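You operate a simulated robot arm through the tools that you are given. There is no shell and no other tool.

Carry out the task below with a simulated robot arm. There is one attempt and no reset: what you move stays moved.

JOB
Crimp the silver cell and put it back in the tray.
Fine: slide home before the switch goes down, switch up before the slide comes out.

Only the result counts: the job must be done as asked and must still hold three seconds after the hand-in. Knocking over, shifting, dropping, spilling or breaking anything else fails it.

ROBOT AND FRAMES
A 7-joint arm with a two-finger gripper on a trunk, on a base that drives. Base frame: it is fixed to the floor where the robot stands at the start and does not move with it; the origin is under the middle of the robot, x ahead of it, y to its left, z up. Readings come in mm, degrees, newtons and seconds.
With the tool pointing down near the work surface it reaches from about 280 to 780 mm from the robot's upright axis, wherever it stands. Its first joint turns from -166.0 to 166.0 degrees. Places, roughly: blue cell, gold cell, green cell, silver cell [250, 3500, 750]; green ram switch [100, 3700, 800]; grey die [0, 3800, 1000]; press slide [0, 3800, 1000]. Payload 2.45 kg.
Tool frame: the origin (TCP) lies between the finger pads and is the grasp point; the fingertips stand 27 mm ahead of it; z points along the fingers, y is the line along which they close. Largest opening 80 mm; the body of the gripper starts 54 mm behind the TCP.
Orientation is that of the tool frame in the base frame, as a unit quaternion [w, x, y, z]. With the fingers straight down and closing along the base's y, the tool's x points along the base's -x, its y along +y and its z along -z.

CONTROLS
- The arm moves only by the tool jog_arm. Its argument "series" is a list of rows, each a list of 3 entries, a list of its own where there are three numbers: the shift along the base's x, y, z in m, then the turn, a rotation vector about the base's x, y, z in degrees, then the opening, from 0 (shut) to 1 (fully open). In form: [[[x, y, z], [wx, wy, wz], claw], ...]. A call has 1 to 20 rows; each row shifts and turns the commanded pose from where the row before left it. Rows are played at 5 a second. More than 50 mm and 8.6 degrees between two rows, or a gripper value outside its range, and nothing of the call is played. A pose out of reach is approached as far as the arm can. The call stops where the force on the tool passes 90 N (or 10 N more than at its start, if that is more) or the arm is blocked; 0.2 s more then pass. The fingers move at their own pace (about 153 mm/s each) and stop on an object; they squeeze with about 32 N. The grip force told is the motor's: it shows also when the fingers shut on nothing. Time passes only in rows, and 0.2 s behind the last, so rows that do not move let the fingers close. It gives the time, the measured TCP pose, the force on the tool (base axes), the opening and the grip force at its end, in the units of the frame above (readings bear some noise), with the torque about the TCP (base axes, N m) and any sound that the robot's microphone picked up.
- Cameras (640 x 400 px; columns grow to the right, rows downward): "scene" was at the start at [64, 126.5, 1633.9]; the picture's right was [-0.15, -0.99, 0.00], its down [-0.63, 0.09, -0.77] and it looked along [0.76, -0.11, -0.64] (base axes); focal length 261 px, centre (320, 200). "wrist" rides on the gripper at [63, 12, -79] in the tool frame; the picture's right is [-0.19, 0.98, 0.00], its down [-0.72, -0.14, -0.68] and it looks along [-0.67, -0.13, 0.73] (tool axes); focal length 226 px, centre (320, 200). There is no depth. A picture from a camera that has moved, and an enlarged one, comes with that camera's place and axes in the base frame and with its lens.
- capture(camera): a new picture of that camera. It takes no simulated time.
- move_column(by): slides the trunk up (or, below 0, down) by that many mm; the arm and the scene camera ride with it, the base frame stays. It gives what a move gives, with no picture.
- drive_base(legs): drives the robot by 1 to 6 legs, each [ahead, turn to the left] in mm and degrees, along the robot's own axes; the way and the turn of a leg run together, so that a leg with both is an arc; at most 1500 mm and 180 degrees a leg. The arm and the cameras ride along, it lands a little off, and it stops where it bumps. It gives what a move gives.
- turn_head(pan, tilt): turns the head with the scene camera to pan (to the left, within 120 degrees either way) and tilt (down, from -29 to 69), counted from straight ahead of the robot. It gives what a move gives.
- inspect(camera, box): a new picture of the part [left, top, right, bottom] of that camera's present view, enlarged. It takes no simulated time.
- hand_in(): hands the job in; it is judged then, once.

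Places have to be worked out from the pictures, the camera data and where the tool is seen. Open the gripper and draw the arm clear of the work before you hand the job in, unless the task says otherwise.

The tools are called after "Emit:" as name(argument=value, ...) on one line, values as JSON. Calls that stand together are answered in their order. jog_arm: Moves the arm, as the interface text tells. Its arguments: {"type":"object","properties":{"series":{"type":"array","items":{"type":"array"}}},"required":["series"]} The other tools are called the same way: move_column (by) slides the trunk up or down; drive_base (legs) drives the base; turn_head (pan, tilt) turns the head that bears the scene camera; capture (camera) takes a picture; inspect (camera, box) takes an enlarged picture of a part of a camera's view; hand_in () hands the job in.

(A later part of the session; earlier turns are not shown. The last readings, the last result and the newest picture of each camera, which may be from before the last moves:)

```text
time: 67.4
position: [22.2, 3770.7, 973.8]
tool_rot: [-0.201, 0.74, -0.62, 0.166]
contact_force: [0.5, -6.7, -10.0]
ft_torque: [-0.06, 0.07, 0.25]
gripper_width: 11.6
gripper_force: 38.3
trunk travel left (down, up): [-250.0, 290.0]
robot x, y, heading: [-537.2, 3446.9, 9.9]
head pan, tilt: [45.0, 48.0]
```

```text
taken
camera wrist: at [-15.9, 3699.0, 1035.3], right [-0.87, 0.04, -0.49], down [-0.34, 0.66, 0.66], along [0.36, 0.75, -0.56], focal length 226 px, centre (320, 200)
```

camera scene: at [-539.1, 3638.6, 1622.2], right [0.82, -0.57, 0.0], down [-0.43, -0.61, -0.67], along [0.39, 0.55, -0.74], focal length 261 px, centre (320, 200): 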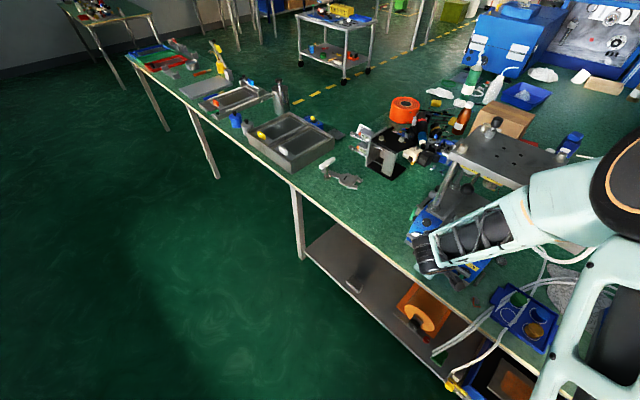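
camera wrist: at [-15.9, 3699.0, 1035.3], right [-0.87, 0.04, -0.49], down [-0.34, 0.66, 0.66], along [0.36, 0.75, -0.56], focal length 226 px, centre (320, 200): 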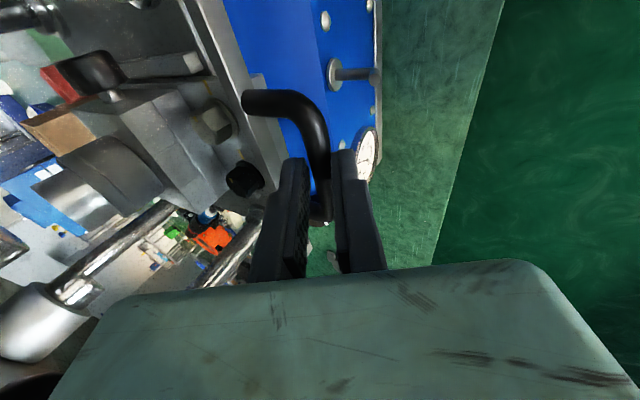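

A small downward load shows, so I lower 1 mm and keep pushing gently.

Emit:
jog_arm(series=[[[0.00394, 0.0007, -0.001], [0, 0, 0], 0.05], [[0.00394, 0.0007, 0], [0, 0, 0], 0.05], [[0.00394, 0.0007, 0], [0, 0, 0], 0.05], [[0.00394, 0.0007, 0], [0, 0, 0], 0.05], [[0, 0, 0], [0, 0, 0], 0.05]])

Emit:
capture(camera="wrist")

```text
time: 68.6
position: [39.9, 3772.6, 972.8]
tool_rot: [-0.203, 0.74, -0.619, 0.166]
contact_force: [3.0, -9.7, 3.6]
ft_torque: [-0.78, -0.19, -0.11]
gripper_width: 11.6
gripper_force: 38.2
trunk travel left (down, up): [-250.0, 290.0]
robot x, y, heading: [-537.2, 3441.3, 10.0]
head pan, tilt: [45.0, 48.0]
```

```text
taken
camera wrist: at [0.4, 3701.7, 1035.1], right [-0.87, 0.04, -0.5], down [-0.35, 0.66, 0.66], along [0.36, 0.75, -0.56], focal length 226 px, centre (320, 200)
```

wrist: 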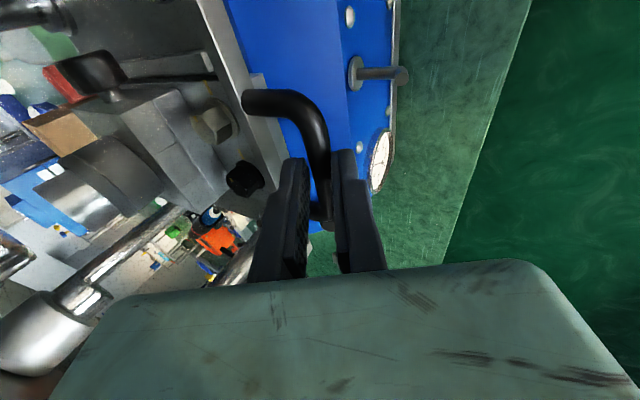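

168 mm in; still free, with a little sideways load. I shift 1 mm to ease that and continue.

Emit:
jog_arm(series=[[[0.00394, 0, 0], [0, 0, 0], 0.05], [[0.00394, 0.0004, 0], [0, 0, 0], 0.05], [[0.00394, 0.0007, 0], [0, 0, 0], 0.05], [[0.00394, 0.0007, 0], [0, 0, 0], 0.05], [[0, 0, 0], [0, 0, 0], 0.05]])

Emit:
capture(camera="wrist")

Emit:
inspect(camera="scene", box=[390, 100, 570, 290])

```text
time: 69.8
position: [55.2, 3775.5, 972.3]
tool_rot: [-0.202, 0.741, -0.618, 0.165]
contact_force: [-0.1, -2.0, 5.2]
ft_torque: [-0.03, -0.03, 0.31]
gripper_width: 11.6
gripper_force: 38.7
trunk travel left (down, up): [-250.0, 290.0]
robot x, y, heading: [-540.3, 3442.3, 9.7]
head pan, tilt: [45.0, 48.0]
```

```text
taken
camera wrist: at [15.4, 3704.1, 1035.1], right [-0.87, 0.04, -0.49], down [-0.35, 0.66, 0.66], along [0.35, 0.75, -0.56], focal length 226 px, centre (320, 200)
```

wrist: 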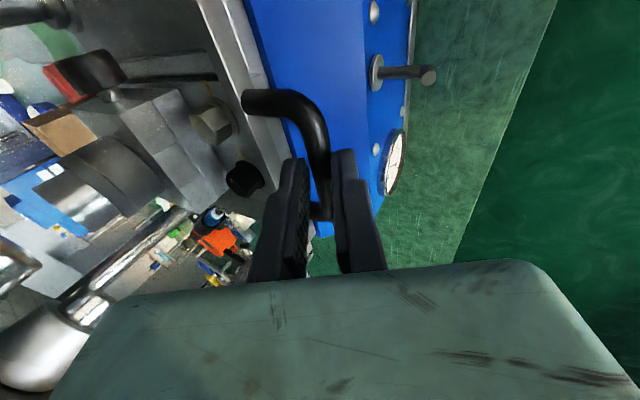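

```text
2.11 times, centred on (480, 195) of scene
camera zoom: at [-538.4, 3638.7, 1622.1], right [0.82, -0.58, 0.0], down [-0.43, -0.61, -0.67], along [0.38, 0.55, -0.74], focal length 550 px, centre (-17, 210)
```

zoom: 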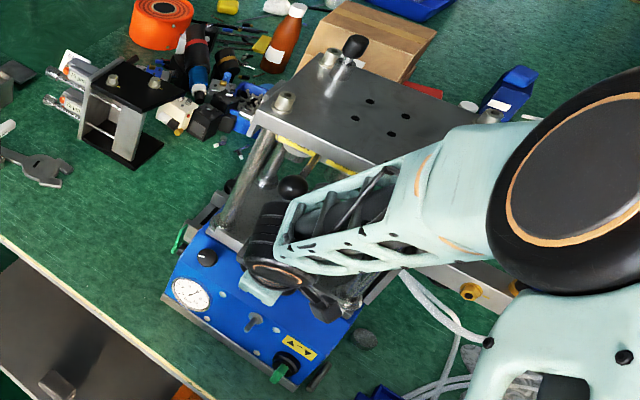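

183 mm in, still free, and the wrist is well short of the top plate. I keep pushing.

Emit:
jog_arm(series=[[[0.00394, 0.0006, 0], [0, 0, 0], 0.05], [[0.00394, 0.0006, 0], [0, 0, 0], 0.05], [[0.00394, 0.0006, 0], [0, 0, 0], 0.05], [[0.00394, 0.0006, 0], [0, 0, 0], 0.05], [[0, 0, 0], [0, 0, 0], 0.05]])

Emit:
capture(camera="wrist")

```text
time: 71.0
position: [58.4, 3776.7, 970.6]
tool_rot: [-0.198, 0.743, -0.618, 0.162]
contact_force: [-64.7, -9.5, -7.2]
ft_torque: [-0.17, 0.94, 0.08]
gripper_width: 11.5
gripper_force: 38.0
trunk travel left (down, up): [-250.0, 290.0]
robot x, y, heading: [-542.8, 3441.6, 10.1]
head pan, tilt: [45.0, 48.0]
```

```text
taken
camera wrist: at [20.3, 3705.5, 1033.2], right [-0.87, 0.04, -0.49], down [-0.34, 0.66, 0.66], along [0.35, 0.75, -0.57], focal length 226 px, centre (320, 200)
```

wrist: 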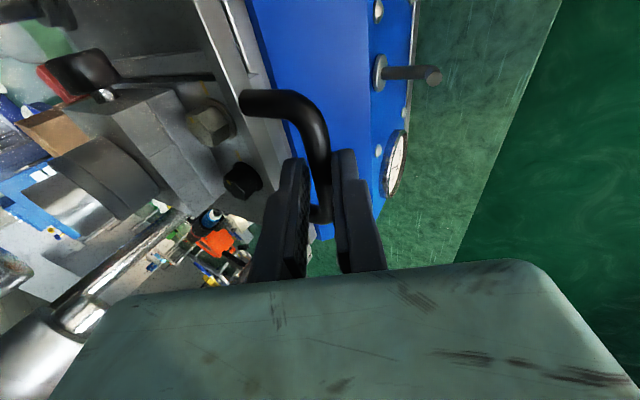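

It meets a firm stop (65 N) after about 187 mm of travel: home. I relax the push and see that the slide stays there.

Emit:
jog_arm(series=[[[-0.005, -0.0009, 0], [0, 0, 0], 0.05], [[-0.003, -0.0006, 0], [0, 0, 0], 0.05], [[-0.002, -0.0003, 0.001], [0, 0, 0], 0.05], [[0, 0, 0], [0, 0, 0], 0.05]])

Emit:
inspect(camera="scene", box=[400, 180, 520, 300])

```text
time: 72.0
position: [57.5, 3777.3, 969.6]
tool_rot: [-0.199, 0.742, -0.618, 0.166]
contact_force: [-25.8, 8.3, -29.6]
ft_torque: [0.59, 0.54, 0.56]
gripper_width: 11.9
gripper_force: 38.4
trunk travel left (down, up): [-250.0, 290.0]
robot x, y, heading: [-538.3, 3443.6, 10.0]
head pan, tilt: [45.0, 48.0]
```

```text
3.33 times, centred on (460, 240) of scene
camera zoom: at [-538.2, 3641.7, 1621.5], right [0.82, -0.57, 0.0], down [-0.43, -0.61, -0.67], along [0.38, 0.55, -0.74], focal length 871 px, centre (-147, 67)
```

zoom: 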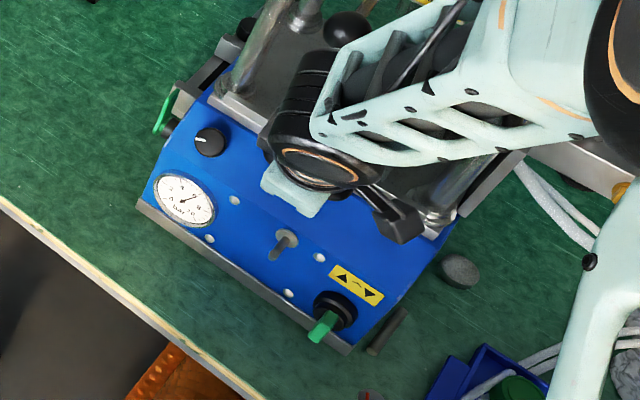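

Still some residual load (x -26, z -30 N); I relax both further before opening.

Emit:
jog_arm(series=[[[-0.002, -0.0008, -0.0015], [0, 0, 0], 0.05], [[-0.001, -0.0005, -0.001], [0, 0, 0], 0.05], [[0, 0, 0], [0, 0, 0], 0.05]])

```text
time: 72.8
position: [58.1, 3776.9, 971.0]
tool_rot: [-0.202, 0.741, -0.619, 0.166]
contact_force: [-10.1, 12.7, -23.0]
ft_torque: [-0.17, 0.19, 0.18]
gripper_width: 11.8
gripper_force: 38.3
trunk travel left (down, up): [-250.0, 290.0]
robot x, y, heading: [-539.6, 3443.0, 10.0]
head pan, tilt: [45.0, 48.0]
```

Loads are small now. I open the fingers to 20 mm and withdraw along the tool axis.

Emit:
jog_arm(series=[[[0, 0, 0], [0, 0, 0], 0.26], [[0, 0, 0], [0, 0, 0], 0.26], [[-0.01, -0.0018, 0.0172], [0, 0, 0], 0.26], [[-0.0176, -0.0031, 0.0304], [0, 0, 0], 0.26], [[-0.0176, -0.0031, 0.0304], [0, 0, 0], 0.26], [[-0.0176, -0.0031, 0.0304], [0, 0, 0], 0.26]])

Emit:
capture(camera="wrist")

Emit:
inspect(camera="scene", box=[400, 130, 540, 290])

```text
time: 74.2
position: [-6.6, 3763.7, 1080.0]
tool_rot: [-0.203, 0.741, -0.618, 0.167]
contact_force: [-0.7, -0.5, -0.3]
ft_torque: [0.04, -0.01, 0.02]
gripper_width: 20.6
gripper_force: 0.1
trunk travel left (down, up): [-250.0, 290.0]
robot x, y, heading: [-535.2, 3444.6, 9.8]
head pan, tilt: [45.0, 48.0]
```

```text
taken
camera wrist: at [-45.4, 3691.9, 1141.5], right [-0.87, 0.04, -0.49], down [-0.35, 0.66, 0.66], along [0.36, 0.75, -0.56], focal length 226 px, centre (320, 200)
```

wrist: 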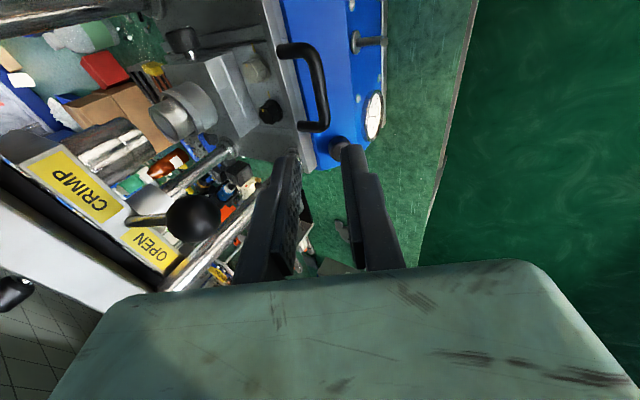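

```text
2.50 times, centred on (470, 210) of scene
camera zoom: at [-538.3, 3639.1, 1622.1], right [0.82, -0.58, 0.0], down [-0.43, -0.61, -0.67], along [0.39, 0.55, -0.74], focal length 653 px, centre (-55, 175)
```

zoom: 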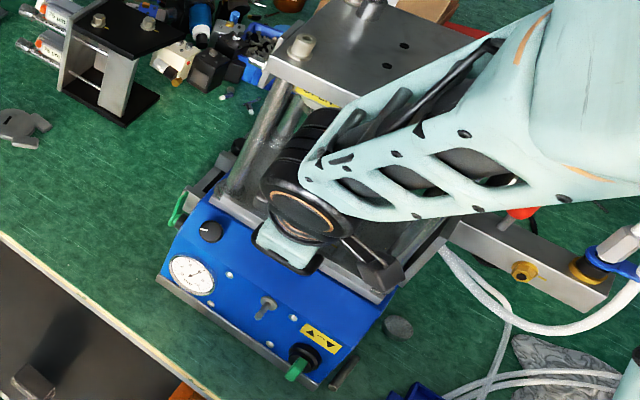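

The slide stays home and the ram scale's ball points at OPEN. I back away, un-tilt the tool, and turn it back 90° to look at the green switch from the front.

Emit:
jog_arm(series=[[[-0.025, -0.01, 0.01], [0, 0, 0], 0.2], [[-0.02, -0.01, 0.01], [-1.305, 7.39, 0], 0.2], [[-0.02, -0.01, 0.0], [-1.305, 7.39, 0], 0.2], [[-0.01, -0.01, 0], [-1.305, 7.39, 0], 0.2], [[-0.01, -0.01, 0], [-1.305, 7.39, 0], 0.2], [[0, 0, 0], [0, 0, -8.2], 0.2], [[0, 0, 0], [0, 0, -8.2], 0.2], [[0, 0, 0], [0, 0, -8.2], 0.2], [[0, 0, 0], [0, 0, -8.2], 0.2], [[0, 0, 0], [0, 0, -8.2], 0.2], [[0, 0, 0], [0, 0, -8.2], 0.2], [[0, 0, 0], [0, 0, -8.2], 0.2], [[0, 0, 0], [0, 0, -8.2], 0.2], [[0, 0, 0], [0, 0, -8.2], 0.2], [[0, 0, 0], [0, 0, -8.1], 0.2], [[0, 0, 0], [0, 0, -8.1], 0.2]])

Emit:
capture(camera="wrist")

Emit:
capture(camera="scene")

```text
time: 77.6
position: [-90.0, 3712.9, 1099.3]
tool_rot: [0.004, -0.087, 0.996, -0.003]
contact_force: [-0.3, -0.8, -0.3]
ft_torque: [0.01, 0.01, 0.02]
gripper_width: 15.8
gripper_force: 0.0
trunk travel left (down, up): [-250.0, 290.0]
robot x, y, heading: [-538.6, 3443.3, 10.1]
head pan, tilt: [45.0, 48.0]
```

```text
taken
camera wrist: at [-155.9, 3715.5, 1178.7], right [0.02, 1.0, 0.0], down [0.73, -0.01, 0.69], along [0.69, -0.02, -0.73], focal length 226 px, centre (320, 200)
```

wrist: 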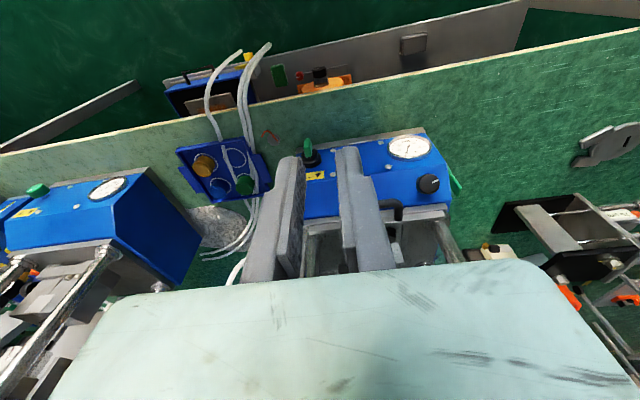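

```text
taken
camera scene: at [-538.0, 3639.5, 1622.0], right [0.82, -0.57, 0.0], down [-0.43, -0.61, -0.67], along [0.38, 0.55, -0.74], focal length 261 px, centre (320, 200)
```

scene: 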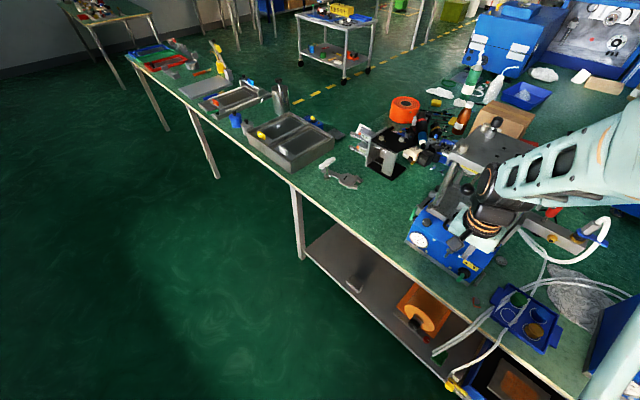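

I enlarge the switch in both cameras.

Emit:
inspect(camera="wrist", box=[280, 120, 360, 200])

Emit:
inspect(camera="scene", box=[440, 240, 500, 300])

```text
5.00 times, centred on (320, 160) of wrist
camera zoom: at [-155.9, 3715.5, 1178.7], right [0.02, 1.0, 0.0], down [0.73, -0.01, 0.69], along [0.69, -0.02, -0.73], focal length 1130 px, centre (320, 400)
```

zoom: 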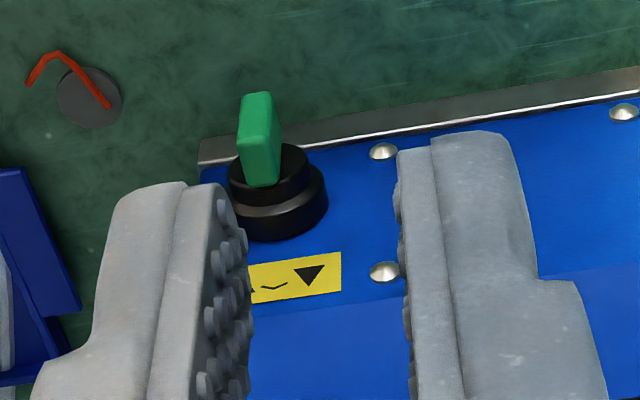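

```text
6.67 times, centred on (470, 270) of scene
camera zoom: at [-538.0, 3639.5, 1622.0], right [0.82, -0.57, 0.0], down [-0.43, -0.61, -0.67], along [0.38, 0.55, -0.74], focal length 1741 px, centre (-680, -267)
```

zoom: 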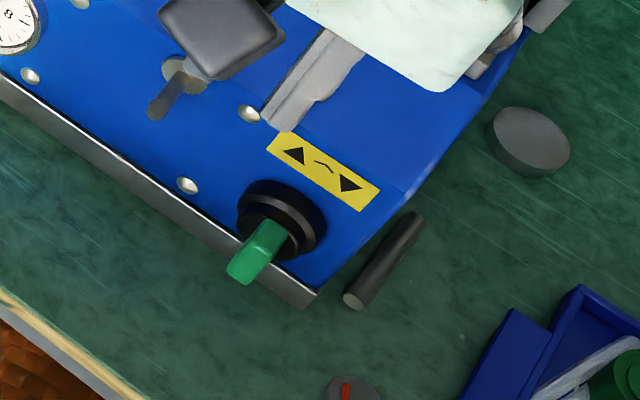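

The switch is a green lever in a black collar, at about (50, 3690, 825), but its present position isn't yet clear to me. I lower and tilt the hand in front of the press for a level, frontal look at it.

Emit:
jog_arm(series=[[[0.01, 0.005, -0.045], [0, 0, 0], 0.2], [[0.01, 0.005, -0.045], [0, 0, 0], 0.2], [[0.01, 0.005, -0.045], [0, 0, 0], 0.2], [[0.01, 0.005, -0.045], [0, 0, 0], 0.2], [[0.003, 0, -0.008], [1.305, -7.39, 0], 0.2], [[0.003, 0, -0.008], [1.305, -7.39, 0], 0.2], [[0.003, 0, -0.008], [1.305, -7.39, 0], 0.2], [[0.003, 0, -0.008], [1.305, -7.39, 0], 0.2]])

Emit:
capture(camera="wrist")

Emit:
inspect(camera="wrist", box=[180, 80, 340, 240])

```text
time: 79.4
position: [-39.1, 3733.6, 889.2]
tool_rot: [0.263, -0.084, 0.961, 0.02]
contact_force: [-0.2, -0.3, 0.2]
ft_torque: [-0.02, -0.01, 0.0]
gripper_width: 16.2
gripper_force: 0.0
trunk travel left (down, up): [-250.0, 290.0]
robot x, y, heading: [-537.7, 3440.5, 10.0]
head pan, tilt: [45.0, 48.0]
```

```text
taken
camera wrist: at [-134.5, 3730.6, 924.8], right [-0.01, 1.0, 0.09], down [0.29, -0.09, 0.95], along [0.96, 0.03, -0.29], focal length 226 px, centre (320, 200)
```

wrist: 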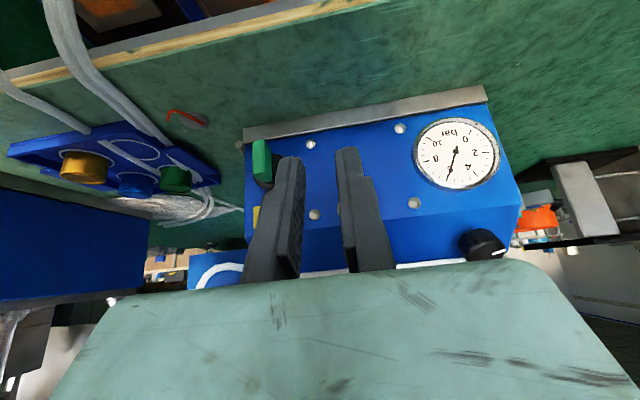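

```text
2.50 times, centred on (260, 160) of wrist
camera zoom: at [-134.5, 3730.6, 924.8], right [-0.01, 1.0, 0.09], down [0.29, -0.09, 0.95], along [0.96, 0.03, -0.29], focal length 565 px, centre (470, 300)
```

zoom: 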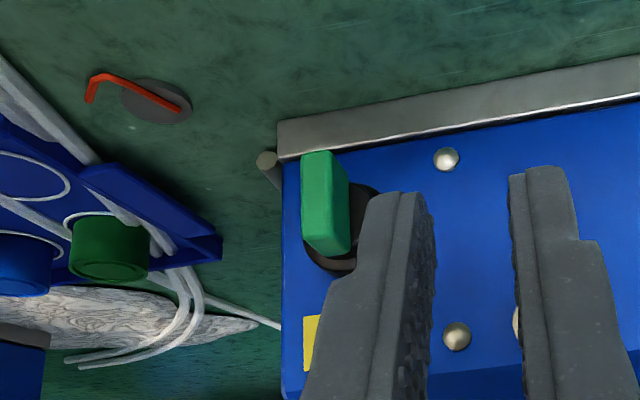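

From the front the lever is an upright green paddle on a round black collar. I move 50 mm left so the fingers don't hide the collar and label.

Emit:
jog_arm(series=[[[-0.005, 0.03, 0], [0, 0, 0], 0.0], [[-0.005, 0.03, 0], [0, 0, 0], 0.0]])

Emit:
inspect(camera="wrist", box=[170, 90, 270, 230])

Emit:
inspect(camera="scene", box=[440, 240, 500, 300])

```text
time: 80.0
position: [-48.1, 3794.7, 887.3]
tool_rot: [0.262, -0.085, 0.961, 0.019]
contact_force: [-0.1, 0.3, 0.5]
ft_torque: [-0.04, 0.03, 0.03]
gripper_width: 0.2
gripper_force: 30.0
trunk travel left (down, up): [-250.0, 290.0]
robot x, y, heading: [-538.3, 3442.9, 9.9]
head pan, tilt: [45.0, 48.0]
```

```text
2.86 times, centred on (220, 160) of wrist
camera zoom: at [-143.5, 3792.0, 923.2], right [-0.01, 1.0, 0.09], down [0.29, -0.09, 0.95], along [0.96, 0.03, -0.29], focal length 646 px, centre (606, 314)
```

zoom: 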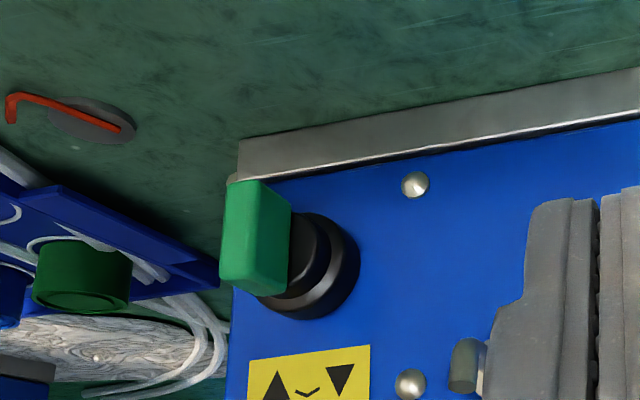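

```text
6.67 times, centred on (470, 270) of scene
camera zoom: at [-538.5, 3640.5, 1621.8], right [0.82, -0.57, 0.0], down [-0.43, -0.61, -0.67], along [0.38, 0.55, -0.74], focal length 1741 px, centre (-680, -267)
```

zoom: 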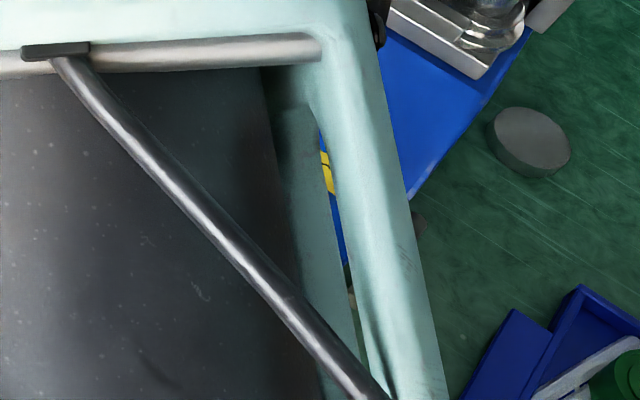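

Both rivets triangulate to a vertical front face; the switch is a rotary selector centred at about (76, 3697, 830) on it, with a vertical paddle about 30 mm tall sticking out 14–32 mm, and ▲ to the left, ▼ to the right. I bring the closed fingers beside it (left side), still 45 mm or so back from the face.

Emit:
jog_arm(series=[[[0.0082, -0.0466, -0.012], [0, 0, 0], 0.0], [[0.0082, -0.0466, -0.012], [0, 0, 0], 0.0], [[0.03, 0.0053, 0], [0, 0, 0], 0.0]])

Emit:
capture(camera="wrist")

```text
time: 80.8
position: [-4.2, 3707.1, 864.4]
tool_rot: [0.261, -0.085, 0.961, 0.02]
contact_force: [0.9, -0.4, 1.0]
ft_torque: [-0.03, 0.01, 0.02]
gripper_width: 0.1
gripper_force: 29.9
trunk travel left (down, up): [-250.0, 290.0]
robot x, y, heading: [-540.1, 3442.2, 10.1]
head pan, tilt: [45.0, 48.0]
```

```text
taken
camera wrist: at [-99.5, 3703.1, 901.2], right [-0.01, 1.0, 0.09], down [0.29, -0.08, 0.95], along [0.96, 0.03, -0.29], focal length 226 px, centre (320, 200)
```

wrist: 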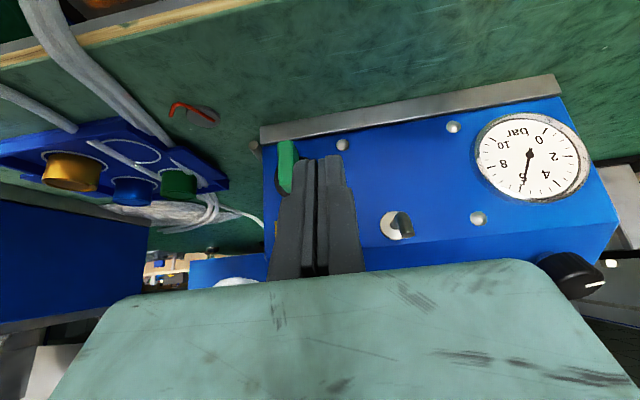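

I check the paddle's exact tilt and the finger's clearance.

Emit:
inspect(camera="wrist", box=[250, 110, 350, 210])

```text
4.00 times, centred on (300, 160) of wrist
camera zoom: at [-99.5, 3703.1, 901.2], right [-0.01, 1.0, 0.09], down [0.29, -0.08, 0.95], along [0.96, 0.03, -0.29], focal length 904 px, centre (400, 360)
```

zoom: 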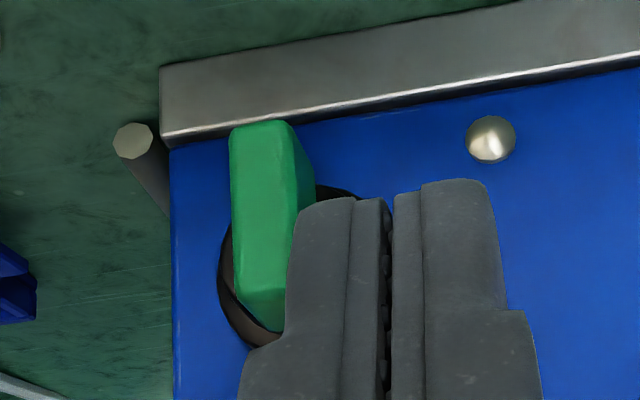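

The paddle stands vertical, about 10 mm wide and 28 mm tall. I slide the fingertips in alongside its upper half (44 mm ahead), not yet touching.

Emit:
jog_arm(series=[[[0.0215, 0.0038, 0], [0, 0, 0], 0.0], [[0.0215, 0.0038, 0], [0, 0, 0], 0.0], [[0, 0, 0], [0, 0, 0], 0.0]])

Emit:
capture(camera="wrist")

Emit:
inspect(camera="wrist", box=[220, 110, 380, 230])

```text
time: 81.6
position: [41.3, 3712.8, 862.9]
tool_rot: [0.261, -0.085, 0.961, 0.021]
contact_force: [0.0, 0.4, 0.1]
ft_torque: [0.0, 0.01, -0.02]
gripper_width: 0.0
gripper_force: 29.5
trunk travel left (down, up): [-250.0, 290.0]
robot x, y, heading: [-539.3, 3438.2, 9.9]
head pan, tilt: [45.0, 48.0]
```

```text
taken
camera wrist: at [-54.3, 3709.1, 900.2], right [-0.01, 1.0, 0.09], down [0.29, -0.09, 0.95], along [0.96, 0.03, -0.29], focal length 226 px, centre (320, 200)
```

wrist: 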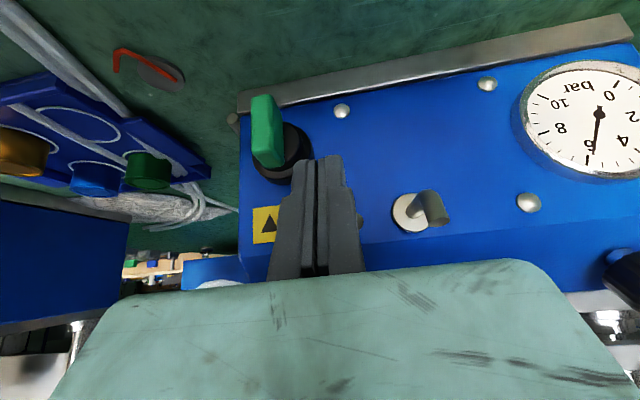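

```text
3.33 times, centred on (300, 170) of wrist
camera zoom: at [-54.3, 3709.1, 900.2], right [-0.01, 1.0, 0.09], down [0.29, -0.09, 0.95], along [0.96, 0.03, -0.29], focal length 754 px, centre (387, 300)
```

zoom: 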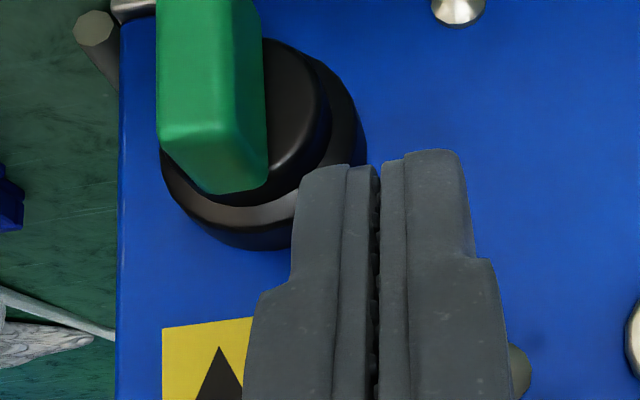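

Fingertips stand beside the paddle's top half with about 8 mm gap. I lower 3 mm and push towards the right (▼) in small steps, watching the force.

Emit:
jog_arm(series=[[[0, 0, -0.003], [0, 0, 0], 0.0], [[0.0007, -0.0039, 0], [0, 0, 0], 0.0], [[0.0007, -0.0039, 0], [0, 0, 0], 0.0], [[0.0005, -0.003, 0], [0, 0, 0], 0.0]])

Emit:
inspect(camera="wrist", box=[220, 70, 380, 230])

```text
time: 82.6
position: [41.9, 3701.6, 858.8]
tool_rot: [0.262, -0.085, 0.961, 0.02]
contact_force: [-0.1, 0.8, 1.4]
ft_torque: [0.04, 0.01, -0.01]
gripper_width: 0.2
gripper_force: 30.0
trunk travel left (down, up): [-250.0, 290.0]
robot x, y, heading: [-538.5, 3440.6, 9.7]
head pan, tilt: [45.0, 48.0]
```

```text
2.50 times, centred on (300, 150) of wrist
camera zoom: at [-53.2, 3698.4, 896.6], right [-0.01, 1.0, 0.09], down [0.29, -0.09, 0.95], along [0.96, 0.03, -0.29], focal length 565 px, centre (370, 325)
```

zoom: 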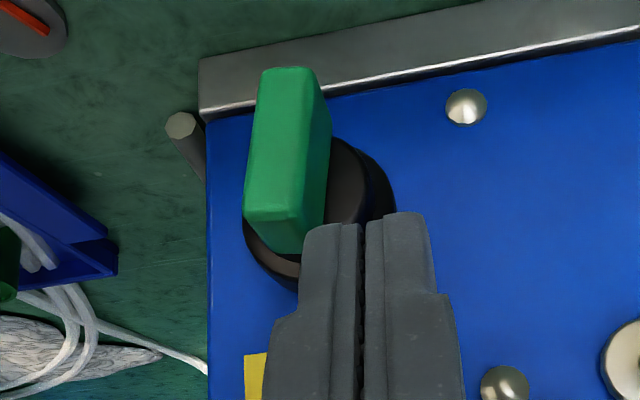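

The paddle is turning about its axis under the push (top leaning to the right), with almost no force: it is rotary, turning toward ▼. I keep pushing.

Emit:
jog_arm(series=[[[0.0005, -0.003, 0], [0, 0, 0], 0.0], [[0.0005, -0.003, 0], [0, 0, 0], 0.0], [[0.0005, -0.003, 0], [0, 0, 0], 0.0]])

Emit:
inspect(camera="wrist", box=[220, 70, 380, 230])

```text
time: 83.4
position: [42.7, 3693.6, 859.6]
tool_rot: [0.261, -0.084, 0.961, 0.019]
contact_force: [-0.1, 0.9, 0.7]
ft_torque: [-0.01, -0.01, 0.0]
gripper_width: 0.0
gripper_force: 29.8
trunk travel left (down, up): [-250.0, 290.0]
robot x, y, heading: [-538.3, 3443.1, 9.9]
head pan, tilt: [45.0, 48.0]
```

```text
2.50 times, centred on (300, 150) of wrist
camera zoom: at [-52.3, 3690.1, 896.0], right [-0.01, 1.0, 0.09], down [0.29, -0.09, 0.95], along [0.96, 0.03, -0.29], focal length 565 px, centre (370, 325)
```

zoom: 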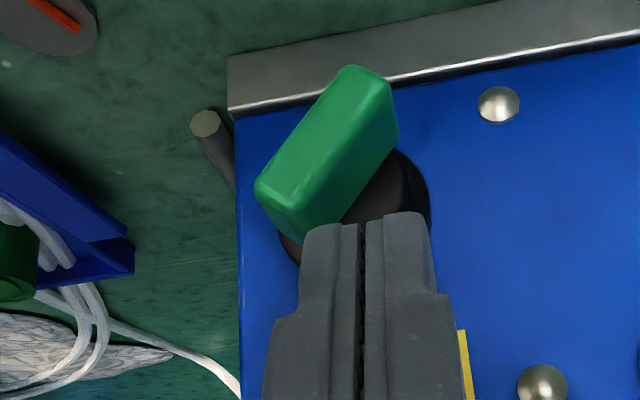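

It has turned about 40°. I push on further toward ▼.

Emit:
jog_arm(series=[[[0.0005, -0.003, 0], [0, 0, 0], 0.0], [[0.0005, -0.003, 0], [0, 0, 0], 0.0], [[0.0005, -0.003, 0], [0, 0, 0], 0.0]])

Emit:
inspect(camera="wrist", box=[220, 70, 380, 230])

```text
time: 84.2
position: [44.8, 3686.0, 860.4]
tool_rot: [0.262, -0.085, 0.961, 0.02]
contact_force: [-0.1, 0.6, 0.2]
ft_torque: [-0.01, -0.01, 0.01]
gripper_width: 0.0
gripper_force: 29.9
trunk travel left (down, up): [-250.0, 290.0]
robot x, y, heading: [-539.3, 3441.1, 9.8]
head pan, tilt: [45.0, 48.0]
```

```text
2.50 times, centred on (300, 150) of wrist
camera zoom: at [-50.6, 3682.2, 896.7], right [-0.01, 1.0, 0.09], down [0.29, -0.09, 0.95], along [0.96, 0.03, -0.29], focal length 565 px, centre (370, 325)
```

zoom: 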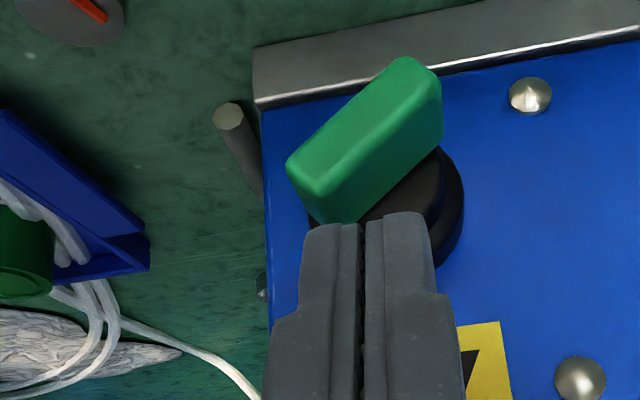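

About 55° now. I look at the press through the scene camera to see whether the ram has come down.

Emit:
inspect(camera="scene", box=[390, 100, 570, 290])

```text
2.11 times, centred on (480, 195) of scene
camera zoom: at [-538.0, 3639.5, 1622.0], right [0.82, -0.57, 0.0], down [-0.43, -0.61, -0.67], along [0.38, 0.55, -0.74], focal length 550 px, centre (-17, 210)
```

zoom: 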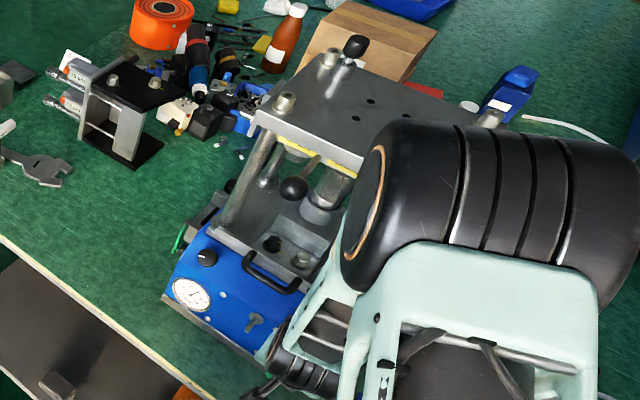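

I enlarge the ram region.

Emit:
inspect(camera="scene", box=[435, 155, 505, 225])

```text
5.71 times, centred on (470, 190) of scene
camera zoom: at [-538.0, 3639.5, 1622.0], right [0.82, -0.57, 0.0], down [-0.43, -0.61, -0.67], along [0.38, 0.55, -0.74], focal length 1492 px, centre (-537, 257)
```

zoom: 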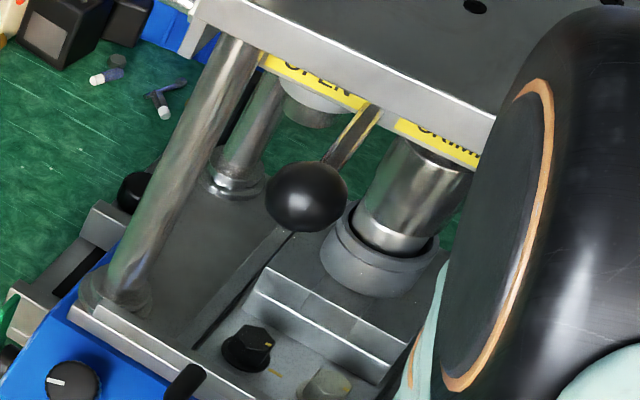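

The shiny ram cylinder now reaches down into the nest over the cell, so the ram has come down with the slide home. I push the paddle a little more to be sure it is fully at ▼ and wait a moment.

Emit:
jog_arm(series=[[[0.0005, -0.003, 0], [0, 0, 0], 0.0], [[0.0005, -0.003, 0], [0, 0, 0], 0.0], [[0, 0, 0], [0, 0, 0], 0.0], [[0, 0, 0], [0, 0, 0], 0.0], [[0, 0, 0], [0, 0, 0], 0.0], [[0, 0, 0], [0, 0, 0], 0.0], [[0, 0, 0], [0, 0, 0], 0.0], [[0, 0, 0], [0, 0, 0], 0.0], [[0, 0, 0], [0, 0, 0], 0.0], [[0, 0, 0], [0, 0, 0], 0.0]])

Emit:
inspect(camera="wrist", box=[220, 70, 380, 230])

Emit:
inspect(camera="scene", box=[435, 155, 505, 225])

```text
time: 86.4
position: [46.0, 3679.5, 859.8]
tool_rot: [0.261, -0.085, 0.961, 0.02]
contact_force: [0.9, -0.5, 0.7]
ft_torque: [-0.01, 0.02, -0.01]
gripper_width: 0.2
gripper_force: 29.8
trunk travel left (down, up): [-250.0, 290.0]
robot x, y, heading: [-539.6, 3440.0, 9.8]
head pan, tilt: [45.0, 48.0]
```

```text
2.50 times, centred on (300, 150) of wrist
camera zoom: at [-49.5, 3675.1, 896.7], right [-0.01, 1.0, 0.09], down [0.29, -0.09, 0.95], along [0.96, 0.03, -0.29], focal length 565 px, centre (370, 325)
```

zoom: 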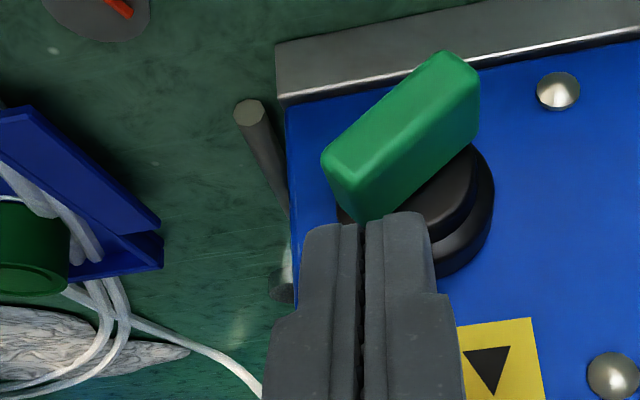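

```text
5.71 times, centred on (470, 190) of scene
camera zoom: at [-538.0, 3639.5, 1622.0], right [0.82, -0.57, 0.0], down [-0.43, -0.61, -0.67], along [0.38, 0.55, -0.74], focal length 1492 px, centre (-537, 257)
```

zoom: 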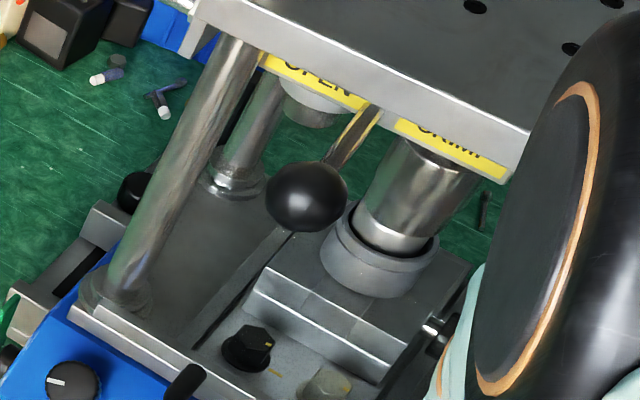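

The paddle has settled at about 52° (it no longer follows the finger; no force), and the ram sits down in the nest. Now for switch up: I lift over, go to the paddle's right side, and come down beside its upper end.

Emit:
jog_arm(series=[[[0, 0, 0.02], [0, 0, 0], 0.0], [[0.0043, -0.0246, 0], [0, 0, 0], 0.0], [[0.0005, -0.003, 0], [0, 0, 0], 0.0], [[0, 0, -0.013], [0, 0, 0], 0.0], [[0, 0, -0.012], [0, 0, 0], 0.0], [[0, 0, 0], [0, 0, 0], 0.0]])

Emit:
inspect(camera="wrist", box=[260, 70, 420, 230])

Emit:
inspect(camera="scene", box=[435, 155, 505, 225])

```text
time: 87.8
position: [51.5, 3651.6, 854.7]
tool_rot: [0.262, -0.084, 0.961, 0.02]
contact_force: [-0.7, -0.4, 0.4]
ft_torque: [-0.03, -0.03, -0.01]
gripper_width: 0.1
gripper_force: 29.0
trunk travel left (down, up): [-250.0, 290.0]
robot x, y, heading: [-541.5, 3440.7, 9.7]
head pan, tilt: [45.0, 48.0]
```

```text
2.50 times, centred on (340, 150) of wrist
camera zoom: at [-44.5, 3647.1, 890.9], right [-0.01, 1.0, 0.09], down [0.29, -0.09, 0.95], along [0.96, 0.03, -0.29], focal length 565 px, centre (270, 325)
```

zoom: 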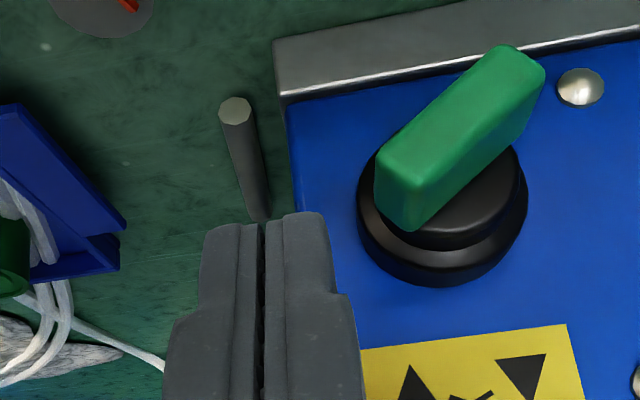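

```text
5.71 times, centred on (470, 190) of scene
camera zoom: at [-538.0, 3639.6, 1622.0], right [0.82, -0.57, 0.0], down [-0.43, -0.61, -0.67], along [0.38, 0.55, -0.74], focal length 1492 px, centre (-537, 257)
```

zoom: 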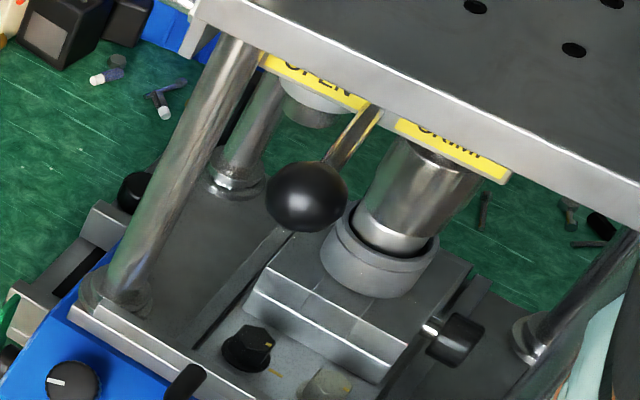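

The switch holds at ▼ with the ram down on the cell. I now push from the right toward ▲, first closing the 15 mm gap.

Emit:
jog_arm(series=[[[-0.0007, 0.0039, -0.002], [0, 0, 0], 0.0], [[-0.0007, 0.0039, 0], [0, 0, 0], 0.0], [[-0.0007, 0.0039, 0], [0, 0, 0], 0.0], [[-0.0007, 0.0039, 0], [0, 0, 0], 0.0], [[-0.0005, 0.003, 0], [0, 0, 0], 0.0]])

Emit:
inspect(camera="wrist", box=[260, 70, 420, 230])

```text
time: 89.0
position: [49.0, 3664.9, 856.1]
tool_rot: [0.264, -0.082, 0.961, 0.018]
contact_force: [-0.9, -25.6, 18.6]
ft_torque: [-0.21, 0.07, 0.02]
gripper_width: 0.2
gripper_force: 29.6
trunk travel left (down, up): [-250.0, 290.0]
robot x, y, heading: [-538.5, 3442.4, 9.8]
head pan, tilt: [45.0, 48.0]
```

```text
2.50 times, centred on (340, 150) of wrist
camera zoom: at [-47.2, 3661.6, 891.7], right [0.0, 1.0, 0.09], down [0.29, -0.09, 0.95], along [0.96, 0.03, -0.29], focal length 565 px, centre (270, 325)
```

zoom: 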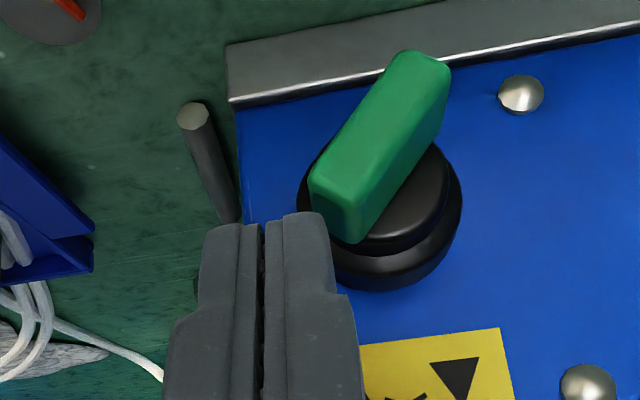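

The paddle is turning back (about 42° now) with 26 N. I lower 2 mm for better purchase and push on.

Emit:
jog_arm(series=[[[-0.0004, 0.0025, -0.002], [0, 0, 0], 0.0], [[-0.0004, 0.0025, -0.001], [0, 0, 0], 0.0], [[-0.0004, 0.0025, 0], [0, 0, 0], 0.0]])

Emit:
inspect(camera="wrist", box=[260, 70, 420, 230])

```text
time: 89.8
position: [49.7, 3663.2, 854.5]
tool_rot: [0.265, -0.079, 0.961, 0.015]
contact_force: [-2.9, -58.3, 33.2]
ft_torque: [-0.59, 0.03, 0.07]
gripper_width: 0.0
gripper_force: 29.6
trunk travel left (down, up): [-250.0, 290.0]
robot x, y, heading: [-536.8, 3442.1, 9.5]
head pan, tilt: [45.0, 48.0]
```

```text
2.50 times, centred on (340, 150) of wrist
camera zoom: at [-46.9, 3661.5, 889.5], right [0.01, 1.0, 0.09], down [0.29, -0.08, 0.95], along [0.96, 0.02, -0.29], focal length 565 px, centre (270, 325)
```

zoom: 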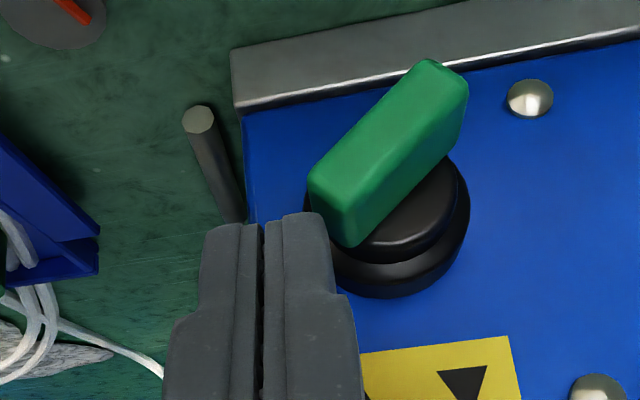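

Pushing sideways on the paddle's end jams (58 N, turning the wrong way). Better: press down on its other, left-hand end. I back off, lift over to the left side and lower to just above that end.

Emit:
jog_arm(series=[[[0.001, -0.006, 0], [0, 0, 0], 0.0], [[0, 0, 0.03], [0, 0, 0], 0.0], [[-0.0045, 0.0258, 0], [0, 0, 0], 0.0], [[-0.0045, 0.0258, 0], [0, 0, 0], 0.0], [[0, 0, -0.015], [0, 0, 0], 0.0], [[0, 0, 0], [0, 0, 0], 0.0]])

Emit:
inspect(camera="wrist", box=[220, 70, 380, 230])

```text
time: 91.2
position: [39.5, 3722.6, 863.7]
tool_rot: [0.262, -0.084, 0.961, 0.019]
contact_force: [0.2, -0.8, -0.4]
ft_torque: [0.01, 0.0, 0.04]
gripper_width: 0.1
gripper_force: 29.8
trunk travel left (down, up): [-250.0, 290.0]
robot x, y, heading: [-539.3, 3442.4, 10.1]
head pan, tilt: [45.0, 48.0]
```

```text
2.50 times, centred on (300, 150) of wrist
camera zoom: at [-56.9, 3719.1, 901.2], right [-0.01, 1.0, 0.09], down [0.29, -0.09, 0.95], along [0.96, 0.03, -0.29], focal length 565 px, centre (370, 325)
```

zoom: 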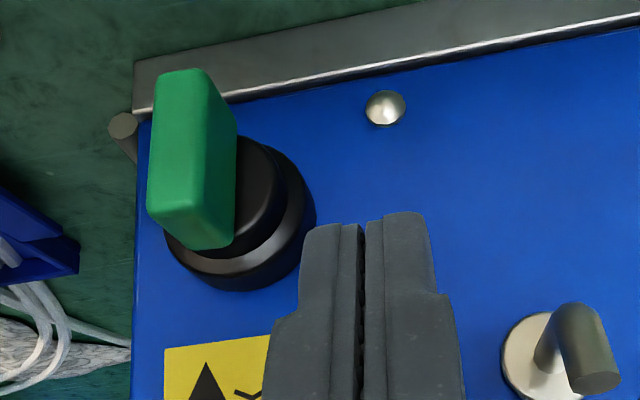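

The paddle is back upright (lifting the finger carried its end up). I check whether the ram has risen.

Emit:
inspect(camera="scene", box=[435, 155, 505, 225])

Emit:
capture(camera="scene")

```text
5.71 times, centred on (470, 190) of scene
camera zoom: at [-537.7, 3639.4, 1622.0], right [0.82, -0.57, 0.0], down [-0.43, -0.61, -0.67], along [0.38, 0.55, -0.74], focal length 1492 px, centre (-537, 257)
```

zoom: 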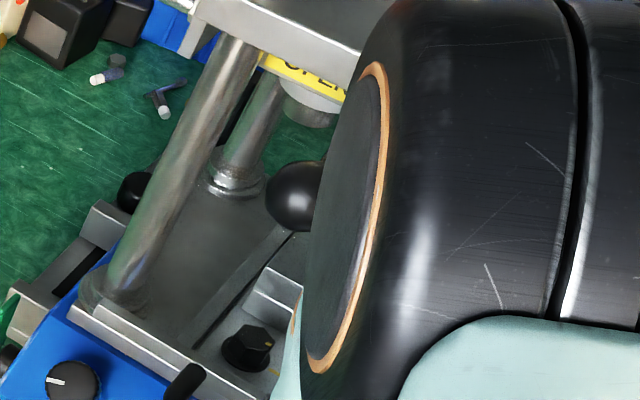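

```text
taken
camera scene: at [-537.7, 3639.4, 1622.0], right [0.82, -0.57, 0.0], down [-0.43, -0.61, -0.67], along [0.38, 0.55, -0.74], focal length 261 px, centre (320, 200)
```

scene: 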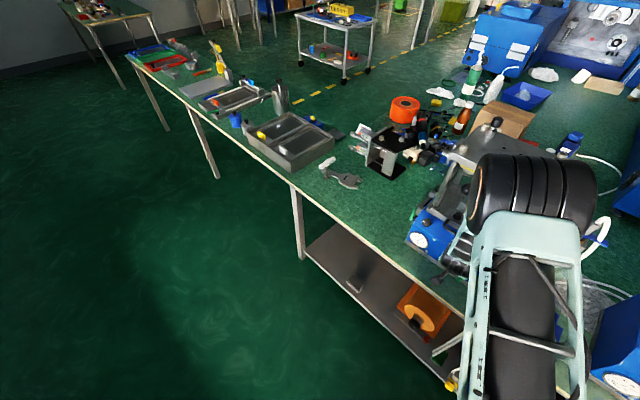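

The arm hides the ram. I withdraw from the switch and move to the right to clear the view.

Emit:
jog_arm(series=[[[-0.04, -0.007, 0.02], [0, 0, 0], 0.0], [[0.005, -0.04, 0.01], [0, 0, 0], 0.0], [[0.005, -0.04, 0.0], [0, 0, 0], 0.0], [[0.005, -0.02, 0.0], [0, 0, 0], 0.0]])

Emit:
inspect(camera="scene", box=[435, 155, 505, 225])

Emit:
capture(camera="wrist")

```text
time: 92.2
position: [14.0, 3615.4, 895.5]
tool_rot: [0.262, -0.085, 0.961, 0.02]
contact_force: [0.3, -1.0, 0.0]
ft_torque: [-0.02, 0.03, -0.01]
gripper_width: 0.0
gripper_force: 29.2
trunk travel left (down, up): [-250.0, 290.0]
robot x, y, heading: [-542.3, 3443.2, 10.0]
head pan, tilt: [45.0, 48.0]
```

```text
5.71 times, centred on (470, 190) of scene
camera zoom: at [-538.5, 3639.1, 1622.0], right [0.82, -0.57, 0.0], down [-0.43, -0.61, -0.67], along [0.38, 0.55, -0.74], focal length 1492 px, centre (-537, 257)
```

zoom: 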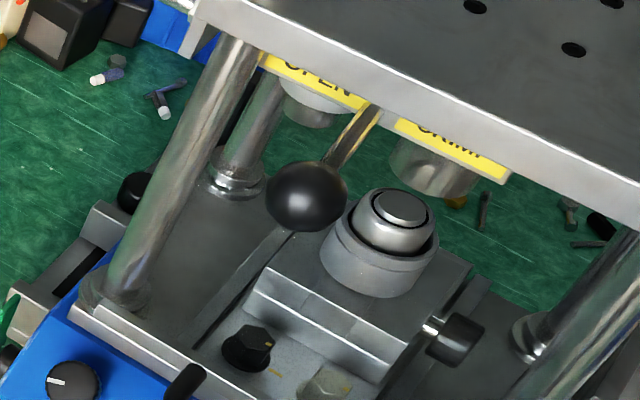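

```text
taken
camera wrist: at [-82.3, 3612.1, 931.2], right [-0.01, 1.0, 0.09], down [0.29, -0.09, 0.95], along [0.96, 0.03, -0.29], focal length 226 px, centre (320, 200)
```

wrist: 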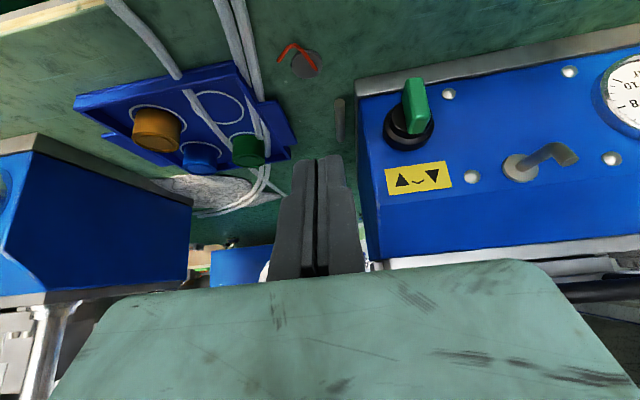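

The ram is up, and the cell now shows a crimped, domed top. I check that the paddle is really at its up position as at the start.

Emit:
inspect(camera="wrist", box=[370, 60, 450, 200])

```text
2.86 times, centred on (410, 130) of wrist
camera zoom: at [-82.3, 3612.1, 931.2], right [-0.01, 1.0, 0.09], down [0.29, -0.09, 0.95], along [0.96, 0.03, -0.29], focal length 646 px, centre (63, 400)
```

zoom: 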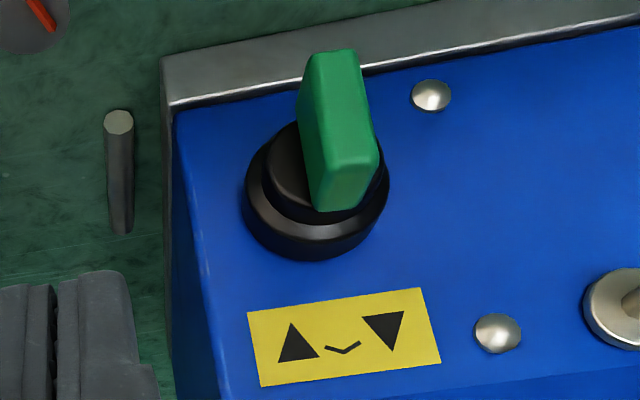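

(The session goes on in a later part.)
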